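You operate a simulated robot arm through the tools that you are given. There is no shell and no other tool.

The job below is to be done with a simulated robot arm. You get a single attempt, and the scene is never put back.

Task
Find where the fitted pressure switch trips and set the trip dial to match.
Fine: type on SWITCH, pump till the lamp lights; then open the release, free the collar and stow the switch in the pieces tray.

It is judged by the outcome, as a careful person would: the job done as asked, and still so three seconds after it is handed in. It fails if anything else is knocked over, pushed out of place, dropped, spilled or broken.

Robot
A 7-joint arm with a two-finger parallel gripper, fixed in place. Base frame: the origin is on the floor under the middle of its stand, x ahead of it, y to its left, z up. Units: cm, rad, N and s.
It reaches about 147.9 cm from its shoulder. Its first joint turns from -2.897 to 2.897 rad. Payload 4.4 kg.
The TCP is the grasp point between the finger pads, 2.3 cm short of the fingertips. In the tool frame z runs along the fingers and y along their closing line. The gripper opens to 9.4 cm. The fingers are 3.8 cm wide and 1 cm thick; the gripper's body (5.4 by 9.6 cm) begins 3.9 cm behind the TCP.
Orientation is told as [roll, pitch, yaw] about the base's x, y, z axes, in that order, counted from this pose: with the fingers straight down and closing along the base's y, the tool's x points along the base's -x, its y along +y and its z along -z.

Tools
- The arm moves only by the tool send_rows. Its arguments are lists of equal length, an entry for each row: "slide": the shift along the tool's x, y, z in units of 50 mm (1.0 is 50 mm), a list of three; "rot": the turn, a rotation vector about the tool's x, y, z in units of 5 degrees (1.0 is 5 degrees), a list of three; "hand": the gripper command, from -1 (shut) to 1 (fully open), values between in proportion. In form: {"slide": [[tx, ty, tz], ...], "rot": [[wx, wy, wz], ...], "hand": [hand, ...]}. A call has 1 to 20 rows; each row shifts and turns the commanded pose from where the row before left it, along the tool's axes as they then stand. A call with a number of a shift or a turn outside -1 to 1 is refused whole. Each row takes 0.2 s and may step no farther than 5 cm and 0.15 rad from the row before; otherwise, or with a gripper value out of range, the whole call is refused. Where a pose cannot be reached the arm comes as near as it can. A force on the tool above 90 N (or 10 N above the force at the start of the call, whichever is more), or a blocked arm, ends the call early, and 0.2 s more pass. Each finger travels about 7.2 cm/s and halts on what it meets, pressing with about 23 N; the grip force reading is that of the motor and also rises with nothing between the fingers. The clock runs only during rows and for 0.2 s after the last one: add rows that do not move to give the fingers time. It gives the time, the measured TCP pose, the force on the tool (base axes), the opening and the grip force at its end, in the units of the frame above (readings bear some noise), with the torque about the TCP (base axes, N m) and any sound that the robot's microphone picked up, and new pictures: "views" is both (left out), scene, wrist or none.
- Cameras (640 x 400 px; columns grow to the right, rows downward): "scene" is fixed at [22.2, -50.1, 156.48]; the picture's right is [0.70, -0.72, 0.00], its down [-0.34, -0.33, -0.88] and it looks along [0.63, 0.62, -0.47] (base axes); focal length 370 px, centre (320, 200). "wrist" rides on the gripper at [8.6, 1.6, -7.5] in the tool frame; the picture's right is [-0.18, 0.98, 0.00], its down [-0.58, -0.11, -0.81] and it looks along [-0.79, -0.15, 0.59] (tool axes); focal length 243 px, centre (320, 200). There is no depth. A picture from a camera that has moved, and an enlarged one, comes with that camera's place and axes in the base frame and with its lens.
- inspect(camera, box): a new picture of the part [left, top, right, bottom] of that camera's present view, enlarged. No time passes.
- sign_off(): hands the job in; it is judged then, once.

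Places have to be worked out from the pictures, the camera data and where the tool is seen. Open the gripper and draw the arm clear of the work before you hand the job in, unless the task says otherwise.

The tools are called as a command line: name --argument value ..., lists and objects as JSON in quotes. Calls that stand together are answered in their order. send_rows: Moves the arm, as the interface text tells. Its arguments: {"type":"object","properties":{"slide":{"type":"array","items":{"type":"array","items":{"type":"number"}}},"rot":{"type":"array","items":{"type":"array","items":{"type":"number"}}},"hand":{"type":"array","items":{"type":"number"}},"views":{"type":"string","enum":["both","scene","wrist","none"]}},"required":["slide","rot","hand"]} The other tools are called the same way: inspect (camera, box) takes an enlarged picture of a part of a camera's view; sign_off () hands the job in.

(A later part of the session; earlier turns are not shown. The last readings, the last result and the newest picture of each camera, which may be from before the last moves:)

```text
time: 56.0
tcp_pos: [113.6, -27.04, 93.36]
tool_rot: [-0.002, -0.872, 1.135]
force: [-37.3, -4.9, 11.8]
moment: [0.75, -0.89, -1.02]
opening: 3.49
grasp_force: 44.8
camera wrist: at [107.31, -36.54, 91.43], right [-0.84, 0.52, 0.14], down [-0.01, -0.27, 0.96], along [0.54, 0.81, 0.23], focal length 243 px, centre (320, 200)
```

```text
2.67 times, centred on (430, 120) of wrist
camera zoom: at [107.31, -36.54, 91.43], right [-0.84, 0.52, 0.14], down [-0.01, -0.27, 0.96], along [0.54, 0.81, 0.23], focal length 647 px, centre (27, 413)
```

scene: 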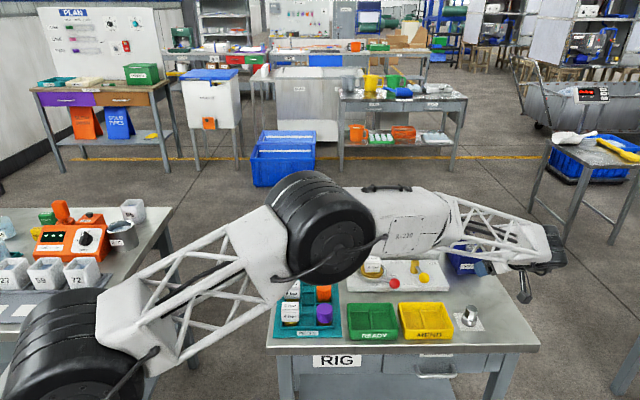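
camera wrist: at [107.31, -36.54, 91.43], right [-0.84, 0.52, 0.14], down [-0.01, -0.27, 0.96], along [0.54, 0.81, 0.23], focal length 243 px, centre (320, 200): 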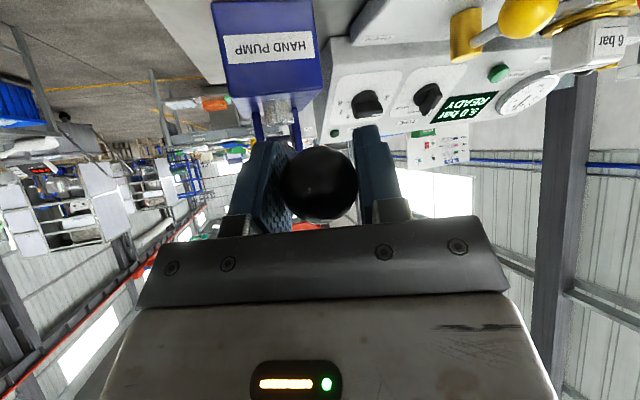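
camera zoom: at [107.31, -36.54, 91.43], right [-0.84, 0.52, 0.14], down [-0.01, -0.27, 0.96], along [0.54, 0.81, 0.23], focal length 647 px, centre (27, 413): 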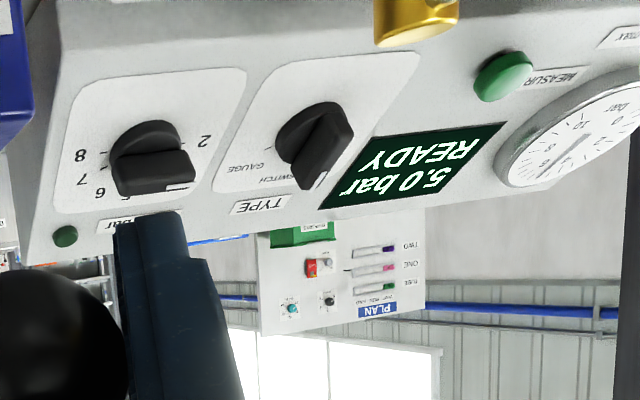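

5.0 bar now, and the lamp looks dark. I press 1 cm more and check both again.

inspect --camera "wrist" --box '[310, 110, 370, 160]'

send_rows --slide '[[0.0818, 0, 0.058], [0.079, 0, 0.061], [0, 0, 0]]' --rot '[[0, 0, 0], [0, 0, 0], [0, 0, 0]]' --hand '[-1, -1, -1]' --views "wrist"

inspect --camera "wrist" --box '[310, 60, 550, 180]'

inspect --camera "wrist" --box '[310, 120, 370, 170]'

```text
8.00 times, centred on (340, 135) of wrist
camera zoom: at [107.31, -36.54, 91.43], right [-0.84, 0.52, 0.14], down [-0.01, -0.27, 0.96], along [0.54, 0.81, 0.23], focal length 1941 px, centre (160, 720)
```

zoom: 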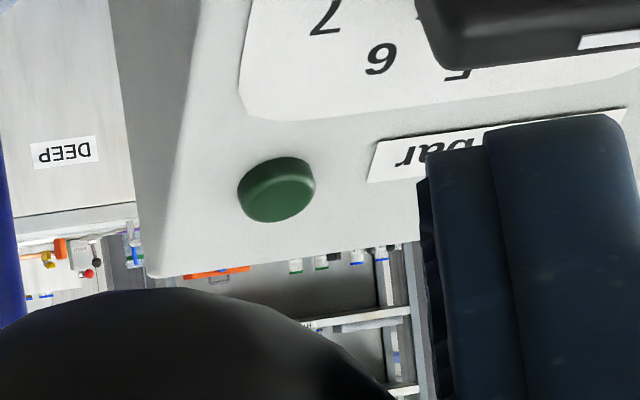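

```text
time: 56.8
tcp_pos: [113.54, -26.97, 92.3]
tool_rot: [0.0, -0.872, 1.136]
force: [-48.7, 9.4, 10.3]
moment: [0.61, -0.69, -0.88]
opening: 3.55
grasp_force: 45.1
camera wrist: at [107.31, -36.6, 90.44], right [-0.84, 0.52, 0.14], down [0.0, -0.27, 0.96], along [0.54, 0.81, 0.23], focal length 243 px, centre (320, 200)
```

wrist: 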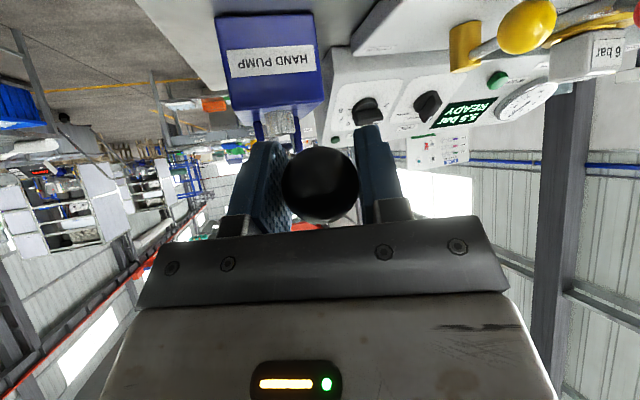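

```text
2.67 times, centred on (430, 120) of wrist
camera zoom: at [107.31, -36.6, 90.44], right [-0.84, 0.52, 0.14], down [0.0, -0.27, 0.96], along [0.54, 0.81, 0.23], focal length 647 px, centre (27, 413)
```

zoom: 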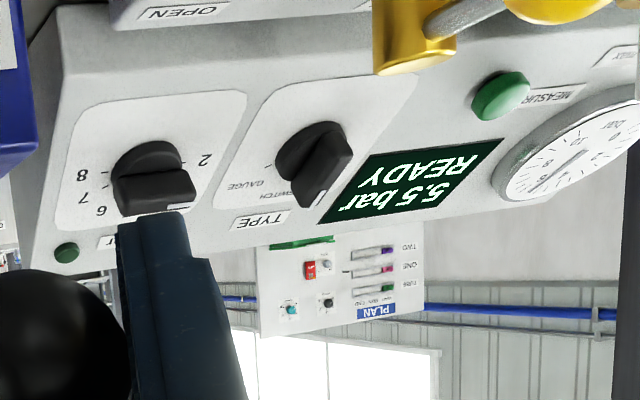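

```text
8.00 times, centred on (340, 145) of wrist
camera zoom: at [107.31, -36.6, 90.44], right [-0.84, 0.52, 0.14], down [0.0, -0.27, 0.96], along [0.54, 0.81, 0.23], focal length 1941 px, centre (160, 640)
```

zoom: 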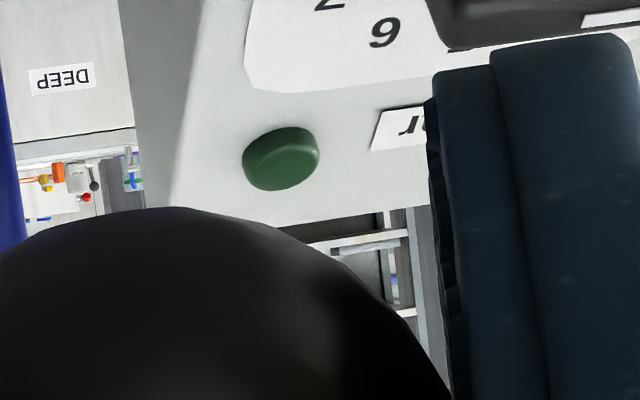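

5.5 bar and the lamp is still dark. I press about 0.8 cm more.

send_rows --slide '[[0.062, 0, 0.051], [0.062, 0, 0.051], [0, 0, 0]]' --rot '[[0, 0, 0], [0, 0, 0], [0, 0, 0]]' --hand '[-1, -1, -1]' --views "wrist"

inspect --camera "wrist" --box '[310, 60, 550, 180]'

inspect --camera "wrist" --box '[310, 120, 370, 170]'

```text
time: 57.6
tcp_pos: [113.38, -26.99, 91.54]
tool_rot: [-0.001, -0.871, 1.138]
force: [-30.3, 3.4, 12.1]
moment: [0.94, -1.05, -1.22]
opening: 3.58
grasp_force: 44.6
camera wrist: at [107.28, -36.63, 89.75], right [-0.84, 0.52, 0.14], down [-0.01, -0.27, 0.96], along [0.54, 0.81, 0.23], focal length 243 px, centre (320, 200)
```

wrist: 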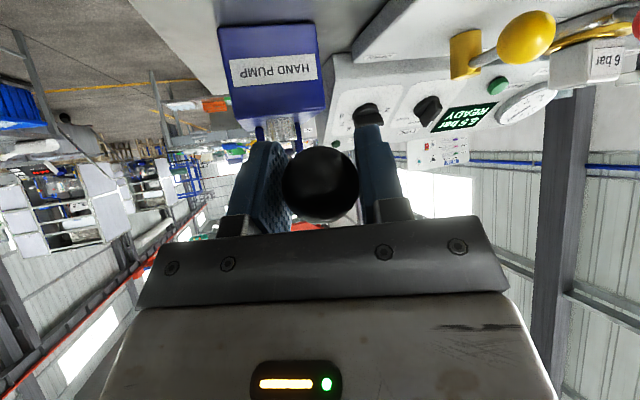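

```text
2.67 times, centred on (430, 120) of wrist
camera zoom: at [107.28, -36.63, 89.75], right [-0.84, 0.52, 0.14], down [-0.01, -0.27, 0.96], along [0.54, 0.81, 0.23], focal length 647 px, centre (27, 413)
```

zoom: 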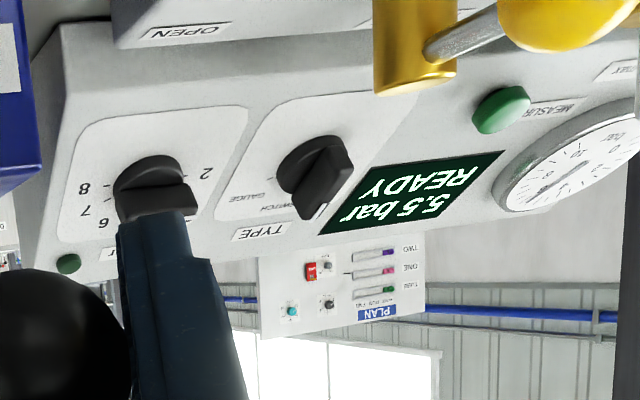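

```text
8.00 times, centred on (340, 145) of wrist
camera zoom: at [107.28, -36.63, 89.75], right [-0.84, 0.52, 0.14], down [-0.01, -0.27, 0.96], along [0.54, 0.81, 0.23], focal length 1941 px, centre (160, 640)
```

zoom: 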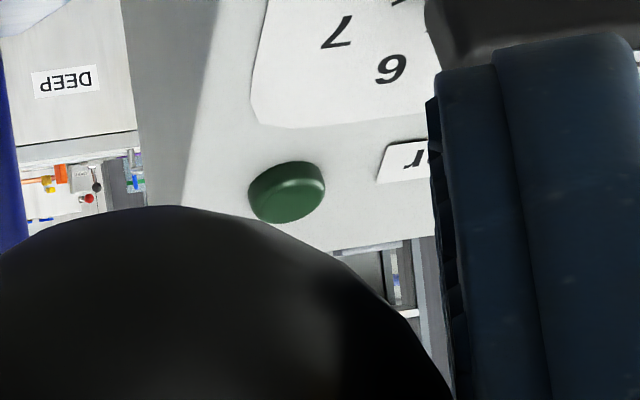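

Unchanged at 5.5 bar, lamp dark. Another 0.5 cm of travel.

send_rows --slide '[[0.077, 0, 0.064], [0, 0, 0]]' --rot '[[0, 0, 0], [0, 0, 0]]' --hand '[-1, -1]' --views "wrist"

inspect --camera "wrist" --box '[310, 60, 550, 180]'

inspect --camera "wrist" --box '[310, 125, 370, 175]'

```text
time: 58.2
tcp_pos: [113.55, -27.16, 91.01]
tool_rot: [0.0, -0.872, 1.137]
force: [-42.9, 12.6, 7.2]
moment: [0.41, -0.46, -1.09]
opening: 3.58
grasp_force: 44.7
camera wrist: at [107.29, -36.65, 89.11], right [-0.84, 0.52, 0.14], down [0.0, -0.27, 0.96], along [0.54, 0.81, 0.23], focal length 243 px, centre (320, 200)
```

wrist: 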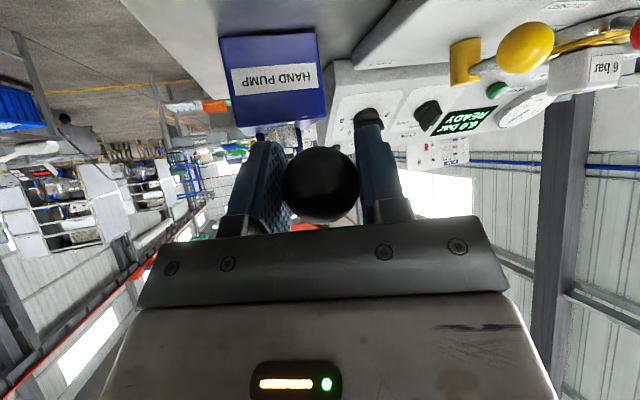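

```text
2.67 times, centred on (430, 120) of wrist
camera zoom: at [107.29, -36.65, 89.11], right [-0.84, 0.52, 0.14], down [0.0, -0.27, 0.96], along [0.54, 0.81, 0.23], focal length 647 px, centre (27, 413)
```

zoom: 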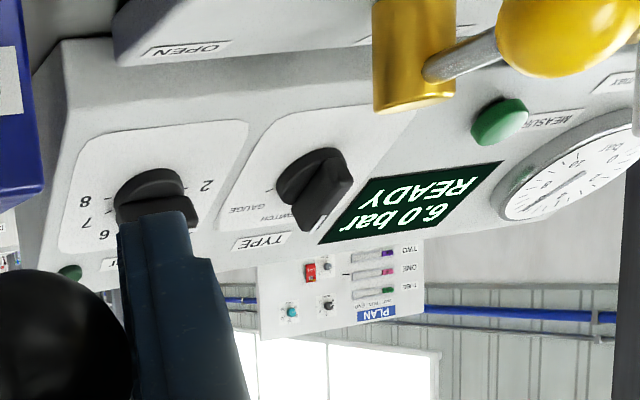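

```text
8.00 times, centred on (340, 150) of wrist
camera zoom: at [107.29, -36.65, 89.11], right [-0.84, 0.52, 0.14], down [0.0, -0.27, 0.96], along [0.54, 0.81, 0.23], focal length 1941 px, centre (160, 600)
```

zoom: 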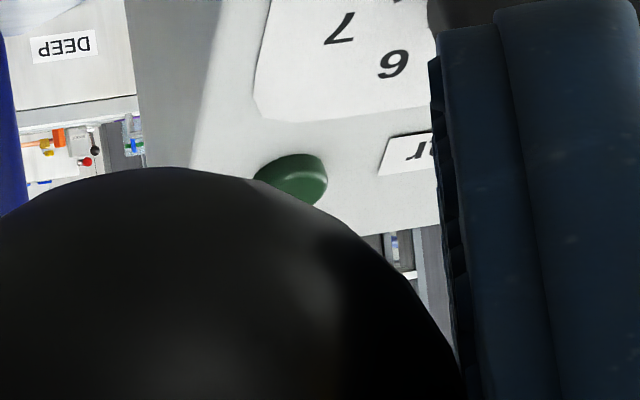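

6.0 bar and the lamp is still dark, so it has not tripped at its label. I go on in 0.5 cm steps.

send_rows --slide '[[0.077, 0, 0.064], [0, 0, 0]]' --rot '[[0, 0, 0], [0, 0, 0]]' --hand '[-1, -1]' --views "wrist"

inspect --camera "wrist" --box '[310, 60, 550, 180]'

inspect --camera "wrist" --box '[310, 125, 370, 175]'

```text
time: 58.8
tcp_pos: [113.52, -27.17, 90.58]
tool_rot: [0.0, -0.872, 1.135]
force: [-35.8, 5.1, 7.8]
moment: [0.64, -0.48, -1.24]
opening: 3.58
grasp_force: 45.0
camera wrist: at [107.27, -36.64, 88.64], right [-0.84, 0.52, 0.14], down [-0.01, -0.27, 0.96], along [0.54, 0.81, 0.23], focal length 243 px, centre (320, 200)
```

wrist: 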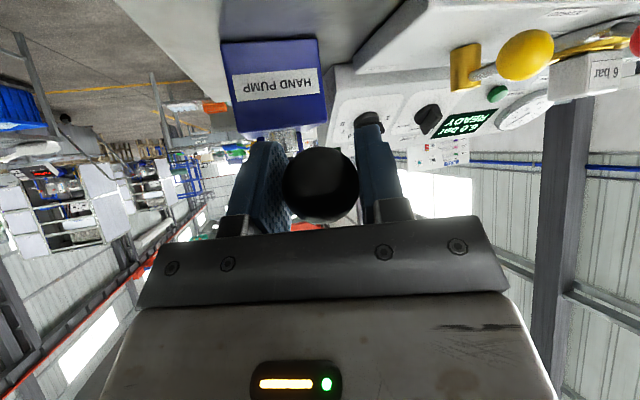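

```text
2.67 times, centred on (430, 120) of wrist
camera zoom: at [107.27, -36.64, 88.64], right [-0.84, 0.52, 0.14], down [-0.01, -0.27, 0.96], along [0.54, 0.81, 0.23], focal length 647 px, centre (27, 413)
```

zoom: 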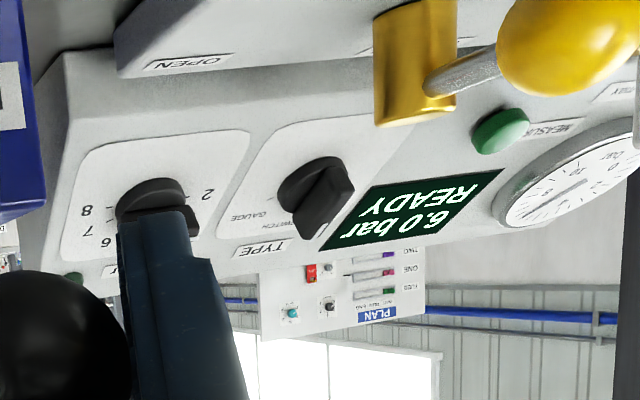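

```text
8.00 times, centred on (340, 150) of wrist
camera zoom: at [107.27, -36.64, 88.64], right [-0.84, 0.52, 0.14], down [-0.01, -0.27, 0.96], along [0.54, 0.81, 0.23], focal length 1941 px, centre (160, 600)
```

zoom: 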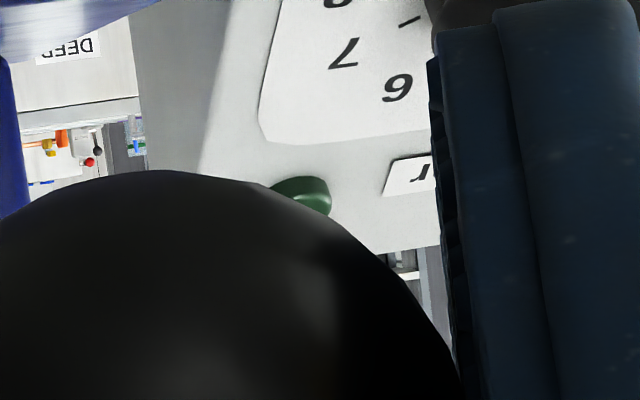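

Still 6.0 bar and dark, but the ball now hides part of the lamp. I let the lever spring up and re-grip at the top for a fresh stroke.

send_rows --slide '[[0, 0, 0], [0, 0, 0], [0, 0, 0], [-0.152, 0.004, -0.108], [-0.152, 0.004, -0.108], [-0.152, 0.004, -0.108], [-0.152, 0.004, -0.108], [-0.152, 0.004, -0.108], [0, 0, 0], [0, 0, 0], [0, 0, 0], [0, 0, 0]]' --rot '[[0, 0, 0], [0, 0, 0], [0, 0, 0], [0, 0, 0], [0, 0, 0], [0, 0, 0], [0, 0, 0], [0, 0, 0], [0, 0, 0], [0, 0, 0], [0, 0, 0], [0, 0, 0]]' --hand '[0.3, 0.3, 0.3, 0.3, 0.3, 0.3, 0.3, 0.3, 0.3, -1, -1, -1]' --views "wrist"

inspect --camera "wrist" --box '[310, 50, 550, 170]'

inspect --camera "wrist" --box '[310, 100, 370, 150]'

```text
time: 61.4
tcp_pos: [113.44, -26.66, 95.11]
tool_rot: [-0.001, -0.871, 1.137]
force: [44.5, -13.3, -4.9]
moment: [0.1, -0.02, -0.28]
opening: 3.89
grasp_force: 22.9
camera wrist: at [107.28, -36.22, 93.29], right [-0.84, 0.52, 0.14], down [-0.01, -0.27, 0.96], along [0.54, 0.81, 0.23], focal length 243 px, centre (320, 200)
```

wrist: 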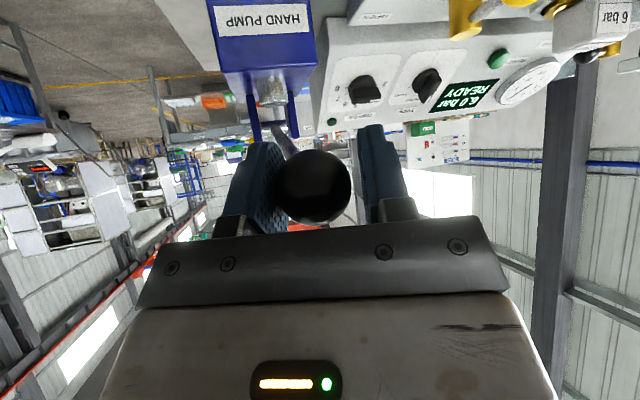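

```text
2.67 times, centred on (430, 110) of wrist
camera zoom: at [107.28, -36.22, 93.29], right [-0.84, 0.52, 0.14], down [-0.01, -0.27, 0.96], along [0.54, 0.81, 0.23], focal length 647 px, centre (27, 440)
```

zoom: 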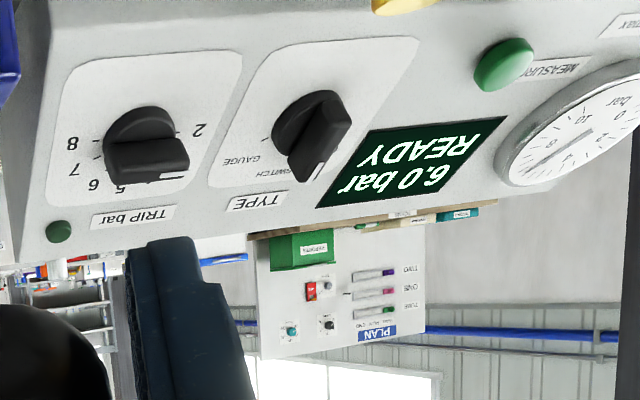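

```text
8.00 times, centred on (340, 125) of wrist
camera zoom: at [107.28, -36.22, 93.29], right [-0.84, 0.52, 0.14], down [-0.01, -0.27, 0.96], along [0.54, 0.81, 0.23], focal length 1941 px, centre (160, 800)
```

zoom: 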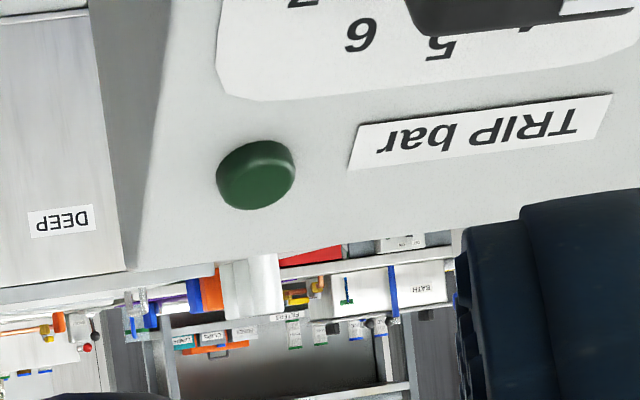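

6.0 bar holds with the lamp dark; this time the −y finger alone is touching. I shift −y by 0.13 cm, let the grip close, and press down 1.5 cm.

send_rows --slide '[[0, -0.026, 0], [0, 0, 0], [0.0895, 0, 0.0488], [0.087, 0, 0.0518], [0.0857, 0, 0.0534], [0, 0, 0]]' --rot '[[0, 0, 0], [0, 0, 0], [0, 0, 0], [0, 0, 0], [0, 0, 0], [0, 0, 0]]' --hand '[-1, -1, -1, -1, -1, -1]' --views "wrist"

inspect --camera "wrist" --box '[310, 50, 550, 170]'

inspect --camera "wrist" --box '[310, 110, 370, 160]'

```text
time: 62.8
tcp_pos: [113.51, -27.11, 93.66]
tool_rot: [-0.003, -0.873, 1.137]
force: [-4.5, -13.5, 13.9]
moment: [1.15, -1.39, -1.13]
opening: 3.46
grasp_force: 44.9
camera wrist: at [107.3, -36.55, 91.8], right [-0.84, 0.52, 0.14], down [-0.01, -0.27, 0.96], along [0.54, 0.81, 0.23], focal length 243 px, centre (320, 200)
```

wrist: 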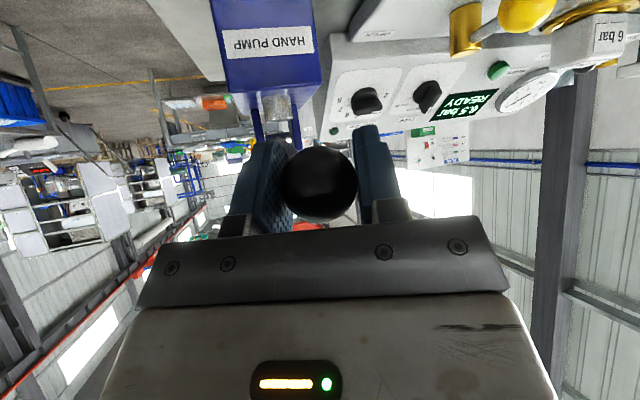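

```text
2.67 times, centred on (430, 110) of wrist
camera zoom: at [107.3, -36.55, 91.8], right [-0.84, 0.52, 0.14], down [-0.01, -0.27, 0.96], along [0.54, 0.81, 0.23], focal length 647 px, centre (27, 440)
```

zoom: 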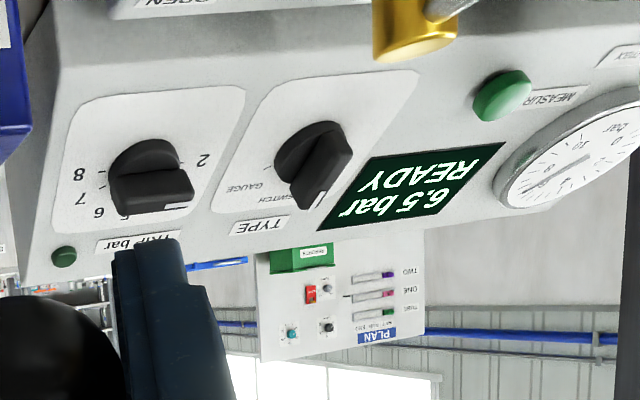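

```text
8.00 times, centred on (340, 135) of wrist
camera zoom: at [107.3, -36.55, 91.8], right [-0.84, 0.52, 0.14], down [-0.01, -0.27, 0.96], along [0.54, 0.81, 0.23], focal length 1941 px, centre (160, 720)
```

zoom: 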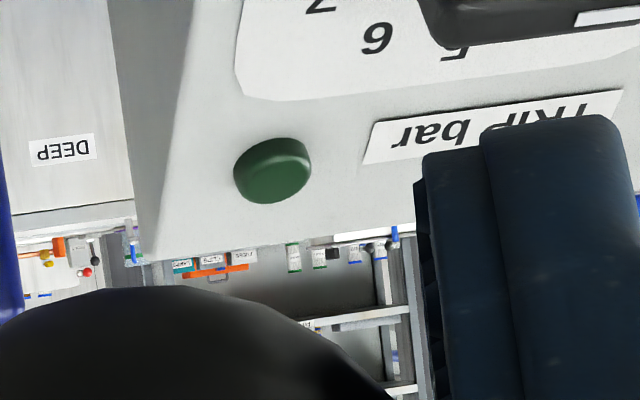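

6.5 bar and dark. I press 0.5 cm more.

send_rows --slide '[[0.0831, 0, 0.0564], [0, 0, 0]]' --rot '[[0, 0, 0], [0, 0, 0]]' --hand '[-1, -1]' --views "wrist"

inspect --camera "wrist" --box '[310, 50, 550, 170]'

inspect --camera "wrist" --box '[310, 110, 370, 160]'

```text
time: 63.4
tcp_pos: [113.52, -27.17, 92.95]
tool_rot: [-0.001, -0.873, 1.134]
force: [-28.5, -5.6, 11.3]
moment: [0.82, -1.01, -1.22]
opening: 3.46
grasp_force: 44.9
camera wrist: at [107.27, -36.61, 91.15], right [-0.84, 0.52, 0.14], down [0.0, -0.27, 0.96], along [0.54, 0.81, 0.23], focal length 243 px, centre (320, 200)
```

wrist: 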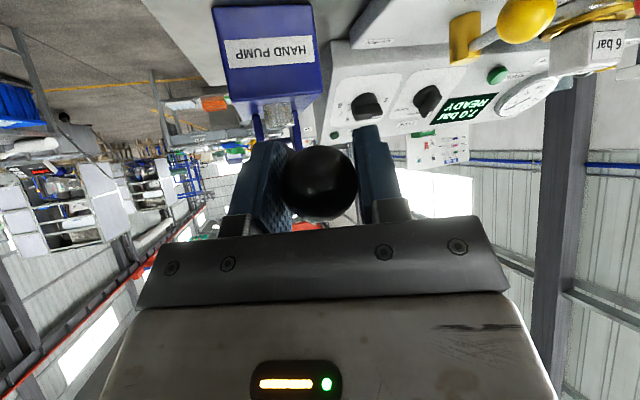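

```text
2.67 times, centred on (430, 110) of wrist
camera zoom: at [107.27, -36.61, 91.15], right [-0.84, 0.52, 0.14], down [0.0, -0.27, 0.96], along [0.54, 0.81, 0.23], focal length 647 px, centre (27, 440)
```

zoom: 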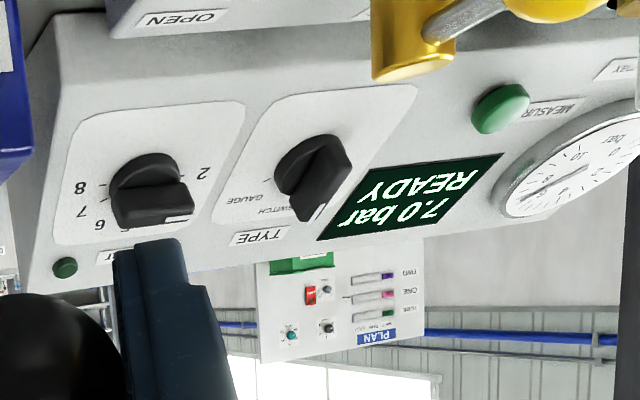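

```text
8.00 times, centred on (340, 135) of wrist
camera zoom: at [107.27, -36.61, 91.15], right [-0.84, 0.52, 0.14], down [0.0, -0.27, 0.96], along [0.54, 0.81, 0.23], focal length 1941 px, centre (160, 720)
```

zoom: 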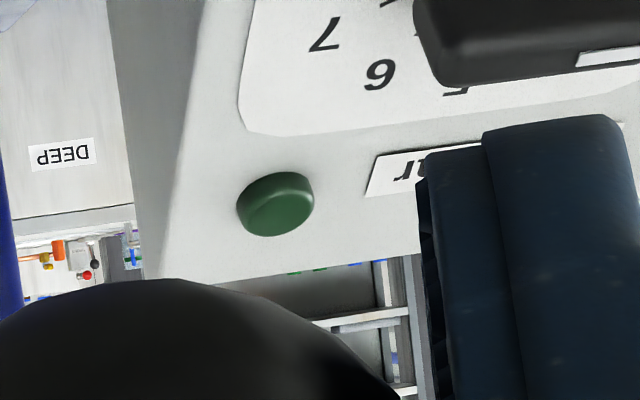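

7.0 bar, dark. I continue in 0.5 cm steps.

send_rows --slide '[[0.0818, 0, 0.058], [0, 0, 0]]' --rot '[[0, 0, 0], [0, 0, 0]]' --hand '[-1, -1]' --views "wrist"

inspect --camera "wrist" --box '[310, 50, 550, 170]'

inspect --camera "wrist" --box '[310, 110, 370, 160]'

```text
time: 64.0
tcp_pos: [113.39, -27.07, 92.63]
tool_rot: [0.0, -0.872, 1.136]
force: [-36.6, 1.9, 12.0]
moment: [0.86, -0.95, -1.1]
opening: 3.48
grasp_force: 44.8
camera wrist: at [107.26, -36.64, 90.7], right [-0.84, 0.52, 0.14], down [0.0, -0.27, 0.96], along [0.54, 0.81, 0.23], focal length 243 px, centre (320, 200)
```

wrist: 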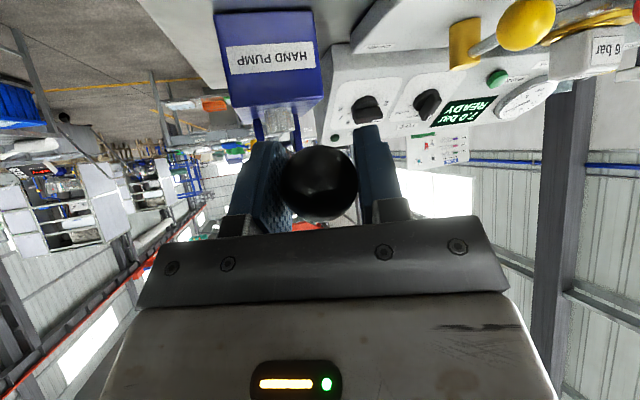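

```text
2.67 times, centred on (430, 110) of wrist
camera zoom: at [107.26, -36.64, 90.7], right [-0.84, 0.52, 0.14], down [0.0, -0.27, 0.96], along [0.54, 0.81, 0.23], focal length 647 px, centre (27, 440)
```

zoom: 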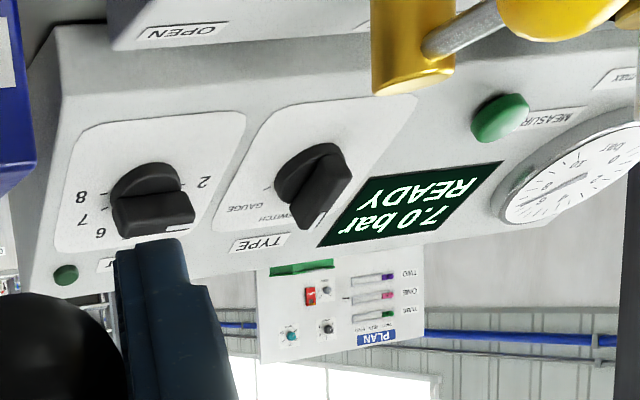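

```text
8.00 times, centred on (340, 135) of wrist
camera zoom: at [107.26, -36.64, 90.7], right [-0.84, 0.52, 0.14], down [0.0, -0.27, 0.96], along [0.54, 0.81, 0.23], focal length 1941 px, centre (160, 720)
```

zoom: 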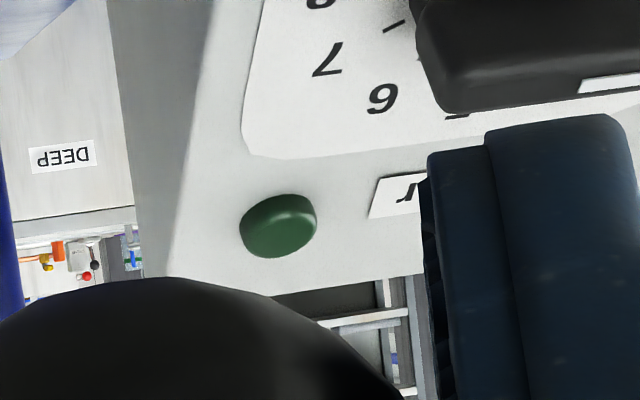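

Still 7.0. I press another 0.5 cm.

send_rows --slide '[[0.079, 0, 0.061], [0, 0, 0]]' --rot '[[0, 0, 0], [0, 0, 0]]' --hand '[-1, -1]' --views "wrist"

inspect --camera "wrist" --box '[310, 50, 550, 170]'

inspect --camera "wrist" --box '[310, 120, 370, 170]'

```text
time: 64.6
tcp_pos: [113.55, -27.16, 92.1]
tool_rot: [-0.003, -0.872, 1.136]
force: [-43.6, 0.1, 10.9]
moment: [0.82, -0.9, -0.98]
opening: 3.52
grasp_force: 44.5
camera wrist: at [107.25, -36.66, 90.27], right [-0.84, 0.52, 0.14], down [0.0, -0.27, 0.96], along [0.54, 0.81, 0.23], focal length 243 px, centre (320, 200)
```

wrist: 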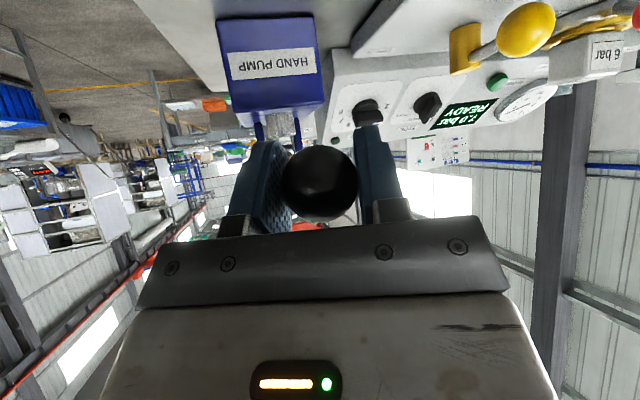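

```text
2.67 times, centred on (430, 110) of wrist
camera zoom: at [107.25, -36.66, 90.27], right [-0.84, 0.52, 0.14], down [0.0, -0.27, 0.96], along [0.54, 0.81, 0.23], focal length 647 px, centre (27, 440)
```

zoom: 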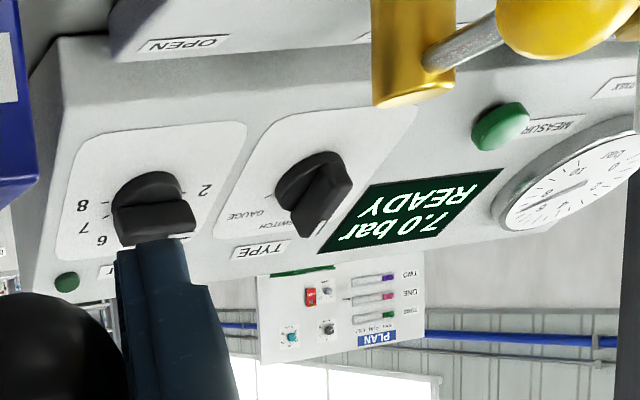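

```text
8.00 times, centred on (340, 145) of wrist
camera zoom: at [107.25, -36.66, 90.27], right [-0.84, 0.52, 0.14], down [0.0, -0.27, 0.96], along [0.54, 0.81, 0.23], focal length 1941 px, centre (160, 640)
```

zoom: 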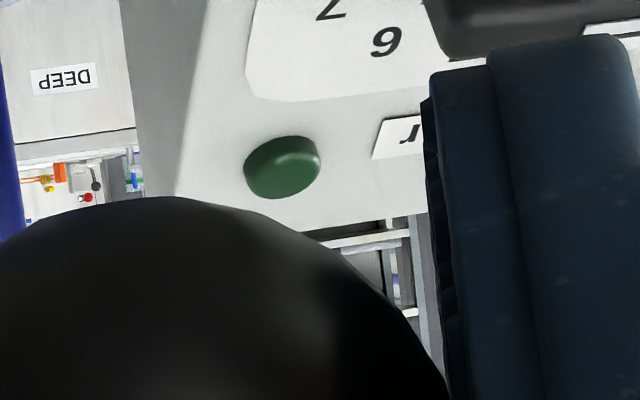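

Still 7.0 bar. Another 0.5 cm.

send_rows --slide '[[0.077, 0, 0.064], [0, 0, 0]]' --rot '[[0, 0, 0], [0, 0, 0]]' --hand '[-1, -1]' --views "wrist"

inspect --camera "wrist" --box '[310, 50, 550, 170]'

inspect --camera "wrist" --box '[310, 120, 370, 170]'

```text
time: 65.2
tcp_pos: [113.43, -27.07, 91.7]
tool_rot: [-0.001, -0.872, 1.137]
force: [-42.3, -0.7, 11.2]
moment: [0.84, -0.92, -0.98]
opening: 3.55
grasp_force: 45.0
camera wrist: at [107.25, -36.66, 89.81], right [-0.84, 0.52, 0.14], down [-0.01, -0.27, 0.96], along [0.54, 0.81, 0.23], focal length 243 px, centre (320, 200)
```

wrist: 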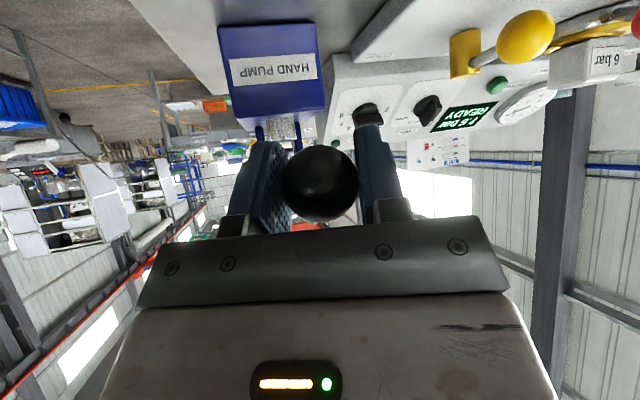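

```text
2.67 times, centred on (430, 110) of wrist
camera zoom: at [107.25, -36.66, 89.81], right [-0.84, 0.52, 0.14], down [-0.01, -0.27, 0.96], along [0.54, 0.81, 0.23], focal length 647 px, centre (27, 440)
```

zoom: 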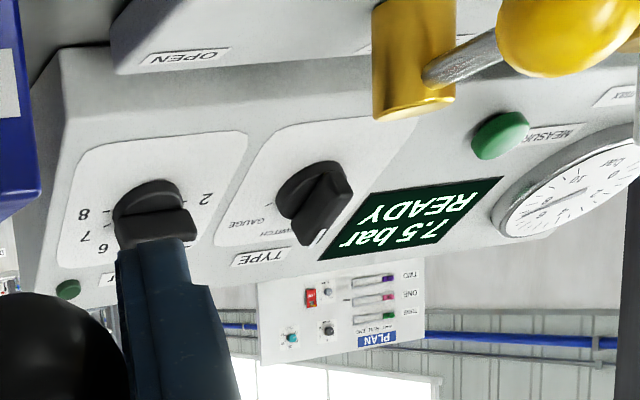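

```text
8.00 times, centred on (340, 145) of wrist
camera zoom: at [107.25, -36.66, 89.81], right [-0.84, 0.52, 0.14], down [-0.01, -0.27, 0.96], along [0.54, 0.81, 0.23], focal length 1941 px, centre (160, 640)
```

zoom: 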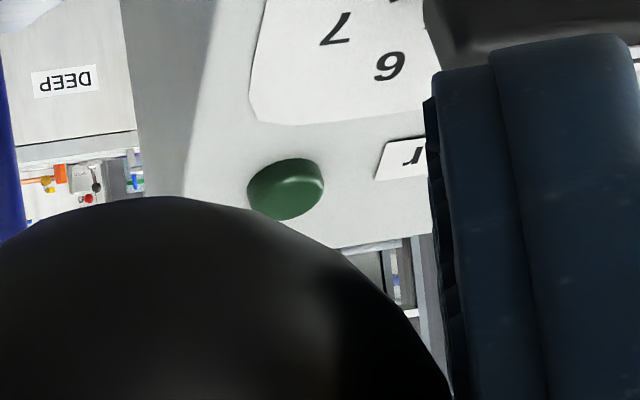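

7.5 bar, dark. The dial runs up to 8, so I press on for one more step.

send_rows --slide '[[0.077, 0, 0.064], [0, 0, 0]]' --rot '[[0, 0, 0], [0, 0, 0]]' --hand '[-1, -1]' --views "wrist"

inspect --camera "wrist" --box '[310, 50, 550, 170]'

inspect --camera "wrist" --box '[310, 120, 370, 170]'

```text
time: 65.8
tcp_pos: [113.46, -27.0, 91.16]
tool_rot: [-0.004, -0.87, 1.135]
force: [-39.5, -3.3, 8.0]
moment: [0.65, -0.71, -1.05]
opening: 3.57
grasp_force: 44.8
camera wrist: at [107.26, -36.66, 89.31], right [-0.84, 0.52, 0.14], down [-0.01, -0.27, 0.96], along [0.54, 0.81, 0.23], focal length 243 px, centre (320, 200)
```

wrist: 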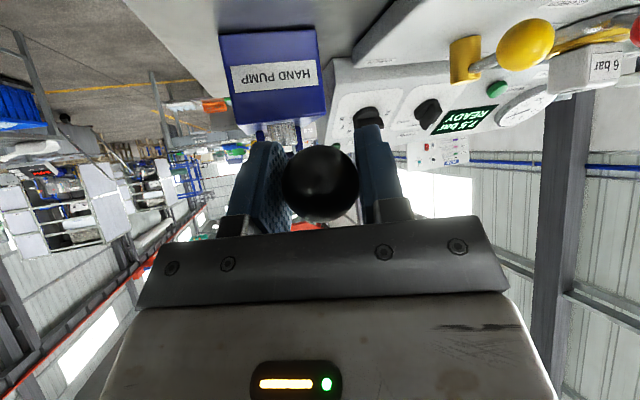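

```text
2.67 times, centred on (430, 110) of wrist
camera zoom: at [107.26, -36.66, 89.31], right [-0.84, 0.52, 0.14], down [-0.01, -0.27, 0.96], along [0.54, 0.81, 0.23], focal length 647 px, centre (27, 440)
```

zoom: 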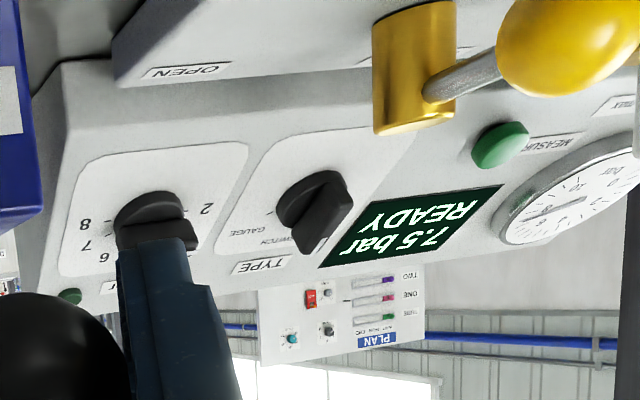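

```text
8.00 times, centred on (340, 145) of wrist
camera zoom: at [107.26, -36.66, 89.31], right [-0.84, 0.52, 0.14], down [-0.01, -0.27, 0.96], along [0.54, 0.81, 0.23], focal length 1941 px, centre (160, 640)
```

zoom: 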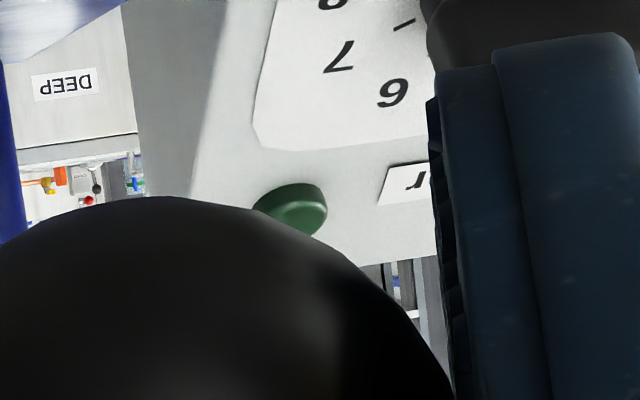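

7.5 bar still and dark. One more 0.5 cm step.

send_rows --slide '[[0.077, 0, 0.064], [0, 0, 0]]' --rot '[[0, 0, 0], [0, 0, 0]]' --hand '[-1, -1]' --views "both"

inspect --camera "wrist" --box '[310, 50, 550, 170]'

inspect --camera "wrist" --box '[310, 120, 370, 170]'

```text
time: 66.4
tcp_pos: [113.54, -27.16, 90.68]
tool_rot: [-0.001, -0.873, 1.136]
force: [-39.0, 5.5, 7.6]
moment: [0.53, -0.55, -1.1]
opening: 3.61
grasp_force: 45.3
camera wrist: at [107.28, -36.66, 88.82], right [-0.84, 0.52, 0.14], down [0.0, -0.27, 0.96], along [0.54, 0.81, 0.23], focal length 243 px, centre (320, 200)
```

scene: 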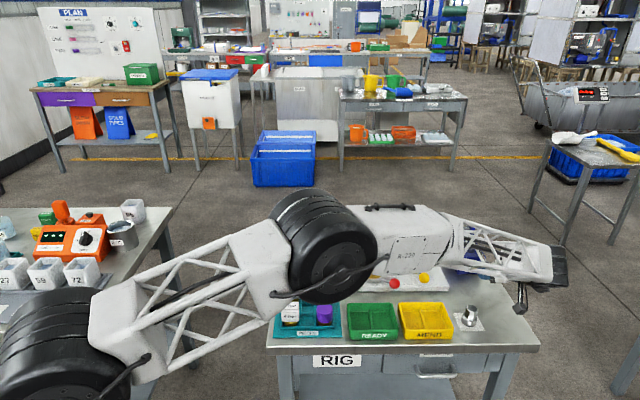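
wrist: 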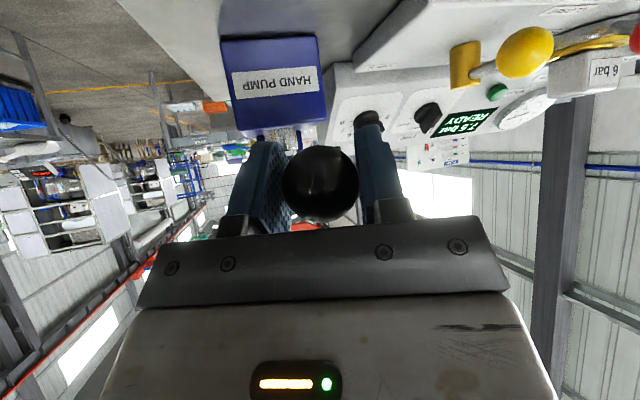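

```text
2.67 times, centred on (430, 110) of wrist
camera zoom: at [107.28, -36.66, 88.82], right [-0.84, 0.52, 0.14], down [0.0, -0.27, 0.96], along [0.54, 0.81, 0.23], focal length 647 px, centre (27, 440)
```

zoom: 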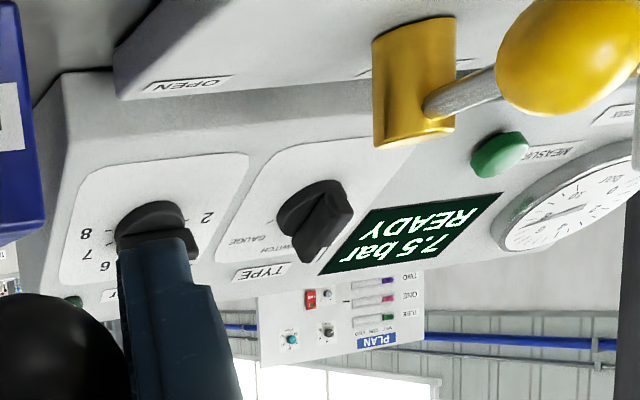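

```text
8.00 times, centred on (340, 145) of wrist
camera zoom: at [107.28, -36.66, 88.82], right [-0.84, 0.52, 0.14], down [0.0, -0.27, 0.96], along [0.54, 0.81, 0.23], focal length 1941 px, centre (160, 640)
```

zoom: 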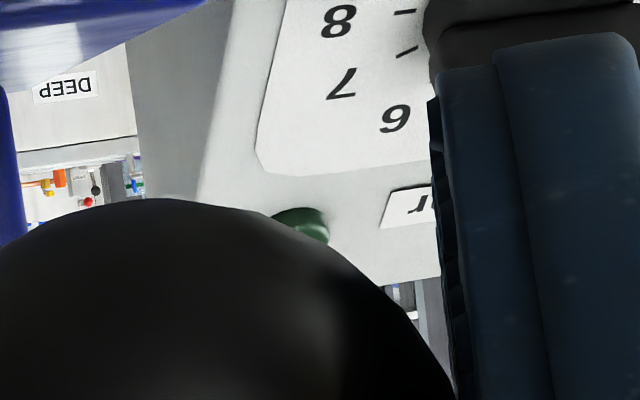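

Three 0.5-bar steps per stroke seems to be the pattern. I let the lever up again and re-grip at the top, where the lamp is clear of the ball.

send_rows --slide '[[0, 0, 0], [0, 0, 0], [0, 0, 0], [-0.152, 0.002, -0.104], [-0.152, 0.002, -0.104], [-0.152, 0.002, -0.104], [-0.152, 0.002, -0.104], [-0.152, 0.002, -0.104], [0, 0, 0], [0, 0, 0], [0, 0, 0], [0, 0, 0]]' --rot '[[0, 0, 0], [0, 0, 0], [0, 0, 0], [0, 0, 0], [0, 0, 0], [0, 0, 0], [0, 0, 0], [0, 0, 0], [0, 0, 0], [0, 0, 0], [0, 0, 0], [0, 0, 0]]' --hand '[0.3, 0.3, 0.3, 0.3, 0.3, 0.3, 0.3, 0.3, 0.3, -1, -1, -1]' --views "wrist"

inspect --camera "wrist" --box '[310, 50, 550, 170]'

```text
time: 69.0
tcp_pos: [113.55, -26.85, 95.18]
tool_rot: [-0.001, -0.874, 1.138]
force: [21.8, -4.9, -3.8]
moment: [-0.02, 0.02, -0.06]
opening: 3.39
grasp_force: 45.7
camera wrist: at [107.44, -36.43, 93.31], right [-0.84, 0.52, 0.14], down [-0.01, -0.27, 0.96], along [0.54, 0.81, 0.23], focal length 243 px, centre (320, 200)
```

wrist: 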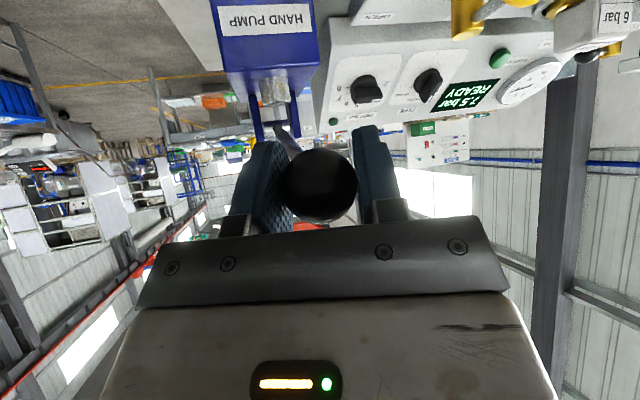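

```text
2.67 times, centred on (430, 110) of wrist
camera zoom: at [107.44, -36.43, 93.31], right [-0.84, 0.52, 0.14], down [-0.01, -0.27, 0.96], along [0.54, 0.81, 0.23], focal length 647 px, centre (27, 440)
```

zoom: 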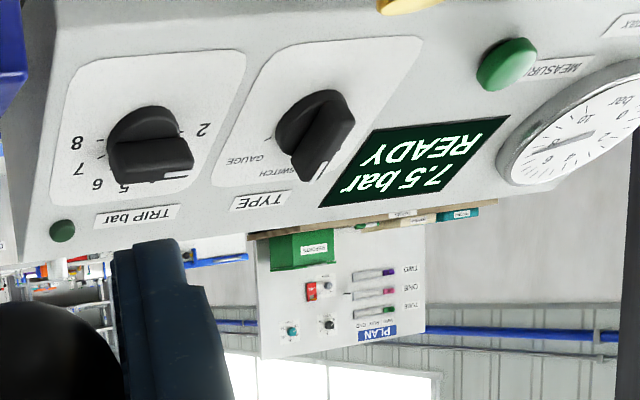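

7.5 bar holds. I press 1.2 cm down for the next step.

send_rows --slide '[[0.0895, 0, 0.0488], [0.087, 0, 0.0518], [0.04, 0, 0.025], [0, 0, 0]]' --rot '[[0, 0, 0], [0, 0, 0], [0, 0, 0], [0, 0, 0]]' --hand '[-1, -1, -1, -1]' --views "wrist"

inspect --camera "wrist" --box '[310, 50, 550, 170]'

inspect --camera "wrist" --box '[310, 110, 370, 160]'

```text
time: 70.0
tcp_pos: [113.35, -26.99, 94.0]
tool_rot: [-0.003, -0.872, 1.135]
force: [8.0, -24.0, 12.0]
moment: [1.2, -1.17, -0.6]
opening: 3.43
grasp_force: 44.8
camera wrist: at [107.28, -36.6, 92.12], right [-0.84, 0.52, 0.14], down [-0.01, -0.27, 0.96], along [0.54, 0.81, 0.23], focal length 243 px, centre (320, 200)
```

wrist: 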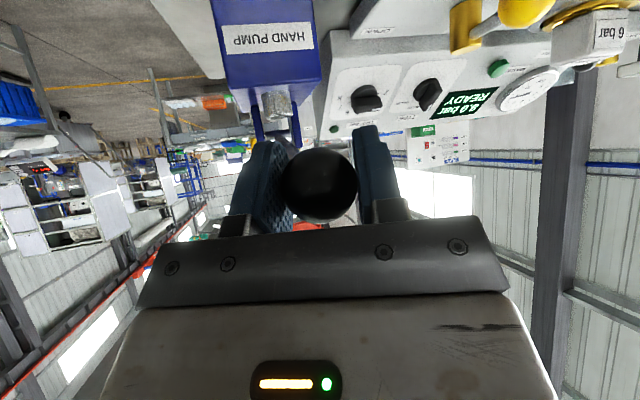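

```text
2.67 times, centred on (430, 110) of wrist
camera zoom: at [107.28, -36.6, 92.12], right [-0.84, 0.52, 0.14], down [-0.01, -0.27, 0.96], along [0.54, 0.81, 0.23], focal length 647 px, centre (27, 440)
```

zoom: 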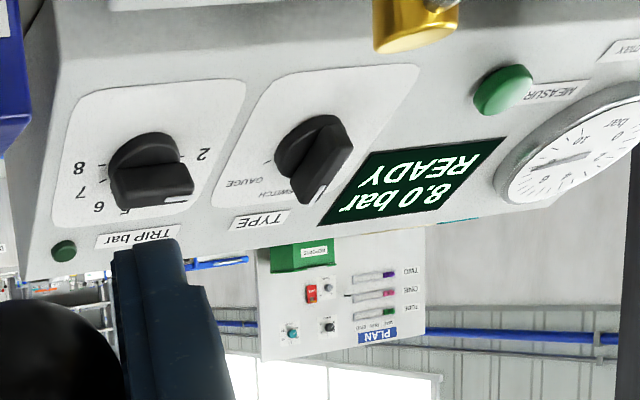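

```text
8.00 times, centred on (340, 135) of wrist
camera zoom: at [107.28, -36.6, 92.12], right [-0.84, 0.52, 0.14], down [-0.01, -0.27, 0.96], along [0.54, 0.81, 0.23], focal length 1941 px, centre (160, 720)
```

zoom: 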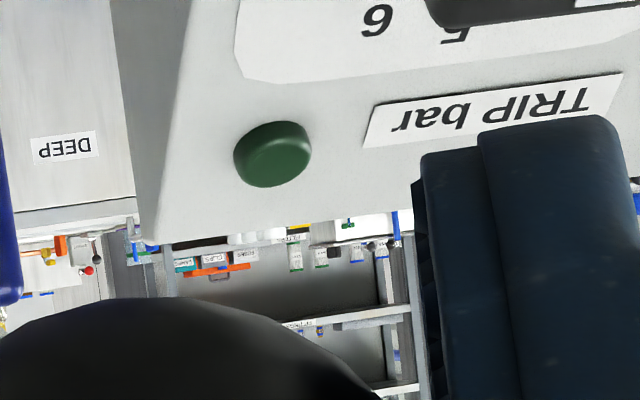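

8.0 bar displayed, lamp still dark and no click heard. The display moves in 0.5 steps, so the true value may be just under; I press one more step.

send_rows --slide '[[0.0857, 0, 0.0534], [0.0831, 0, 0.0564], [0, 0, 0]]' --rot '[[0, 0, 0], [0, 0, 0], [0, 0, 0]]' --hand '[-1, -1, -1]' --views "wrist"

inspect --camera "wrist" --box '[310, 50, 550, 170]'

inspect --camera "wrist" --box '[310, 110, 370, 160]'

```text
time: 70.8
tcp_pos: [113.4, -27.09, 92.98]
tool_rot: [-0.002, -0.872, 1.134]
force: [-30.9, -31.5, 12.5]
moment: [0.73, -1.02, -1.41]
opening: 3.43
grasp_force: 44.6
camera wrist: at [107.22, -36.65, 91.0], right [-0.84, 0.52, 0.14], down [0.0, -0.27, 0.96], along [0.54, 0.81, 0.23], focal length 243 px, centre (320, 200)
```

wrist: 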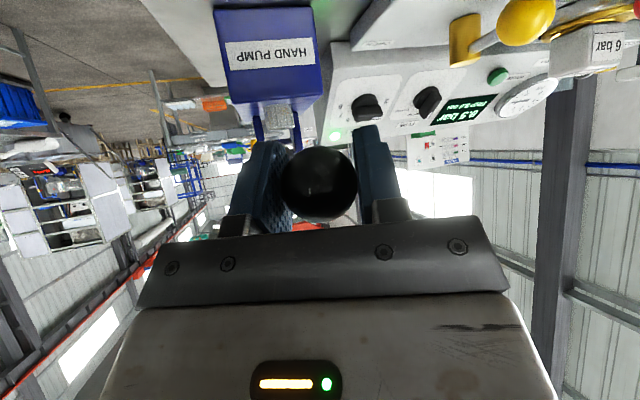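

```text
2.67 times, centred on (430, 110) of wrist
camera zoom: at [107.22, -36.65, 91.0], right [-0.84, 0.52, 0.14], down [0.0, -0.27, 0.96], along [0.54, 0.81, 0.23], focal length 647 px, centre (27, 440)
```

zoom: 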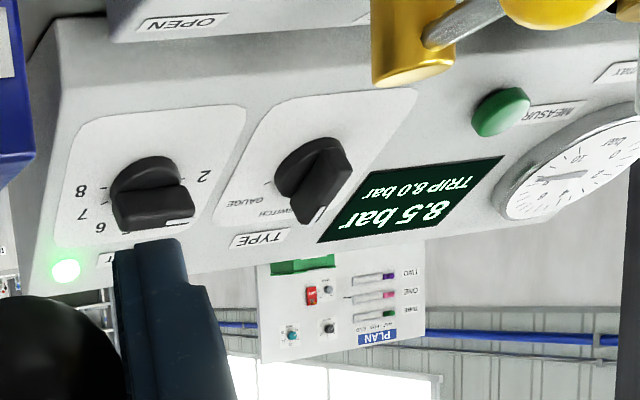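

```text
8.00 times, centred on (340, 135) of wrist
camera zoom: at [107.22, -36.65, 91.0], right [-0.84, 0.52, 0.14], down [0.0, -0.27, 0.96], along [0.54, 0.81, 0.23], focal length 1941 px, centre (160, 720)
```

zoom: 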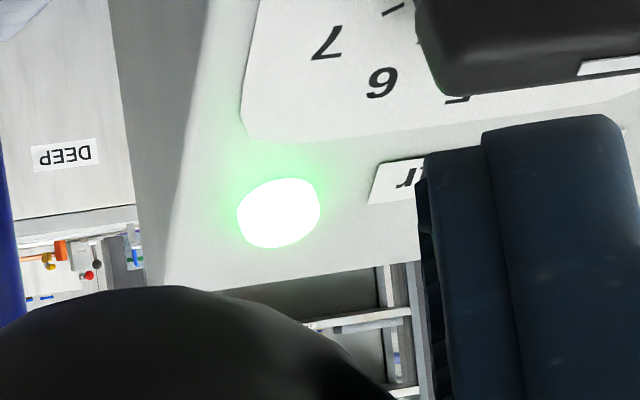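

The lamp has lit, and the screen now shows a trip value. I enlarge it to read it exactly.

inspect --camera "wrist" --box '[420, 85, 510, 145]'

```text
6.67 times, centred on (465, 115) of wrist
camera zoom: at [107.22, -36.65, 91.0], right [-0.84, 0.52, 0.14], down [0.0, -0.27, 0.96], along [0.54, 0.81, 0.23], focal length 1618 px, centre (-647, 767)
```

zoom: 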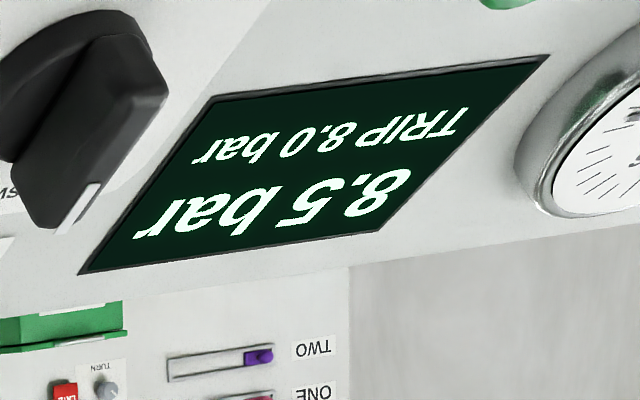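

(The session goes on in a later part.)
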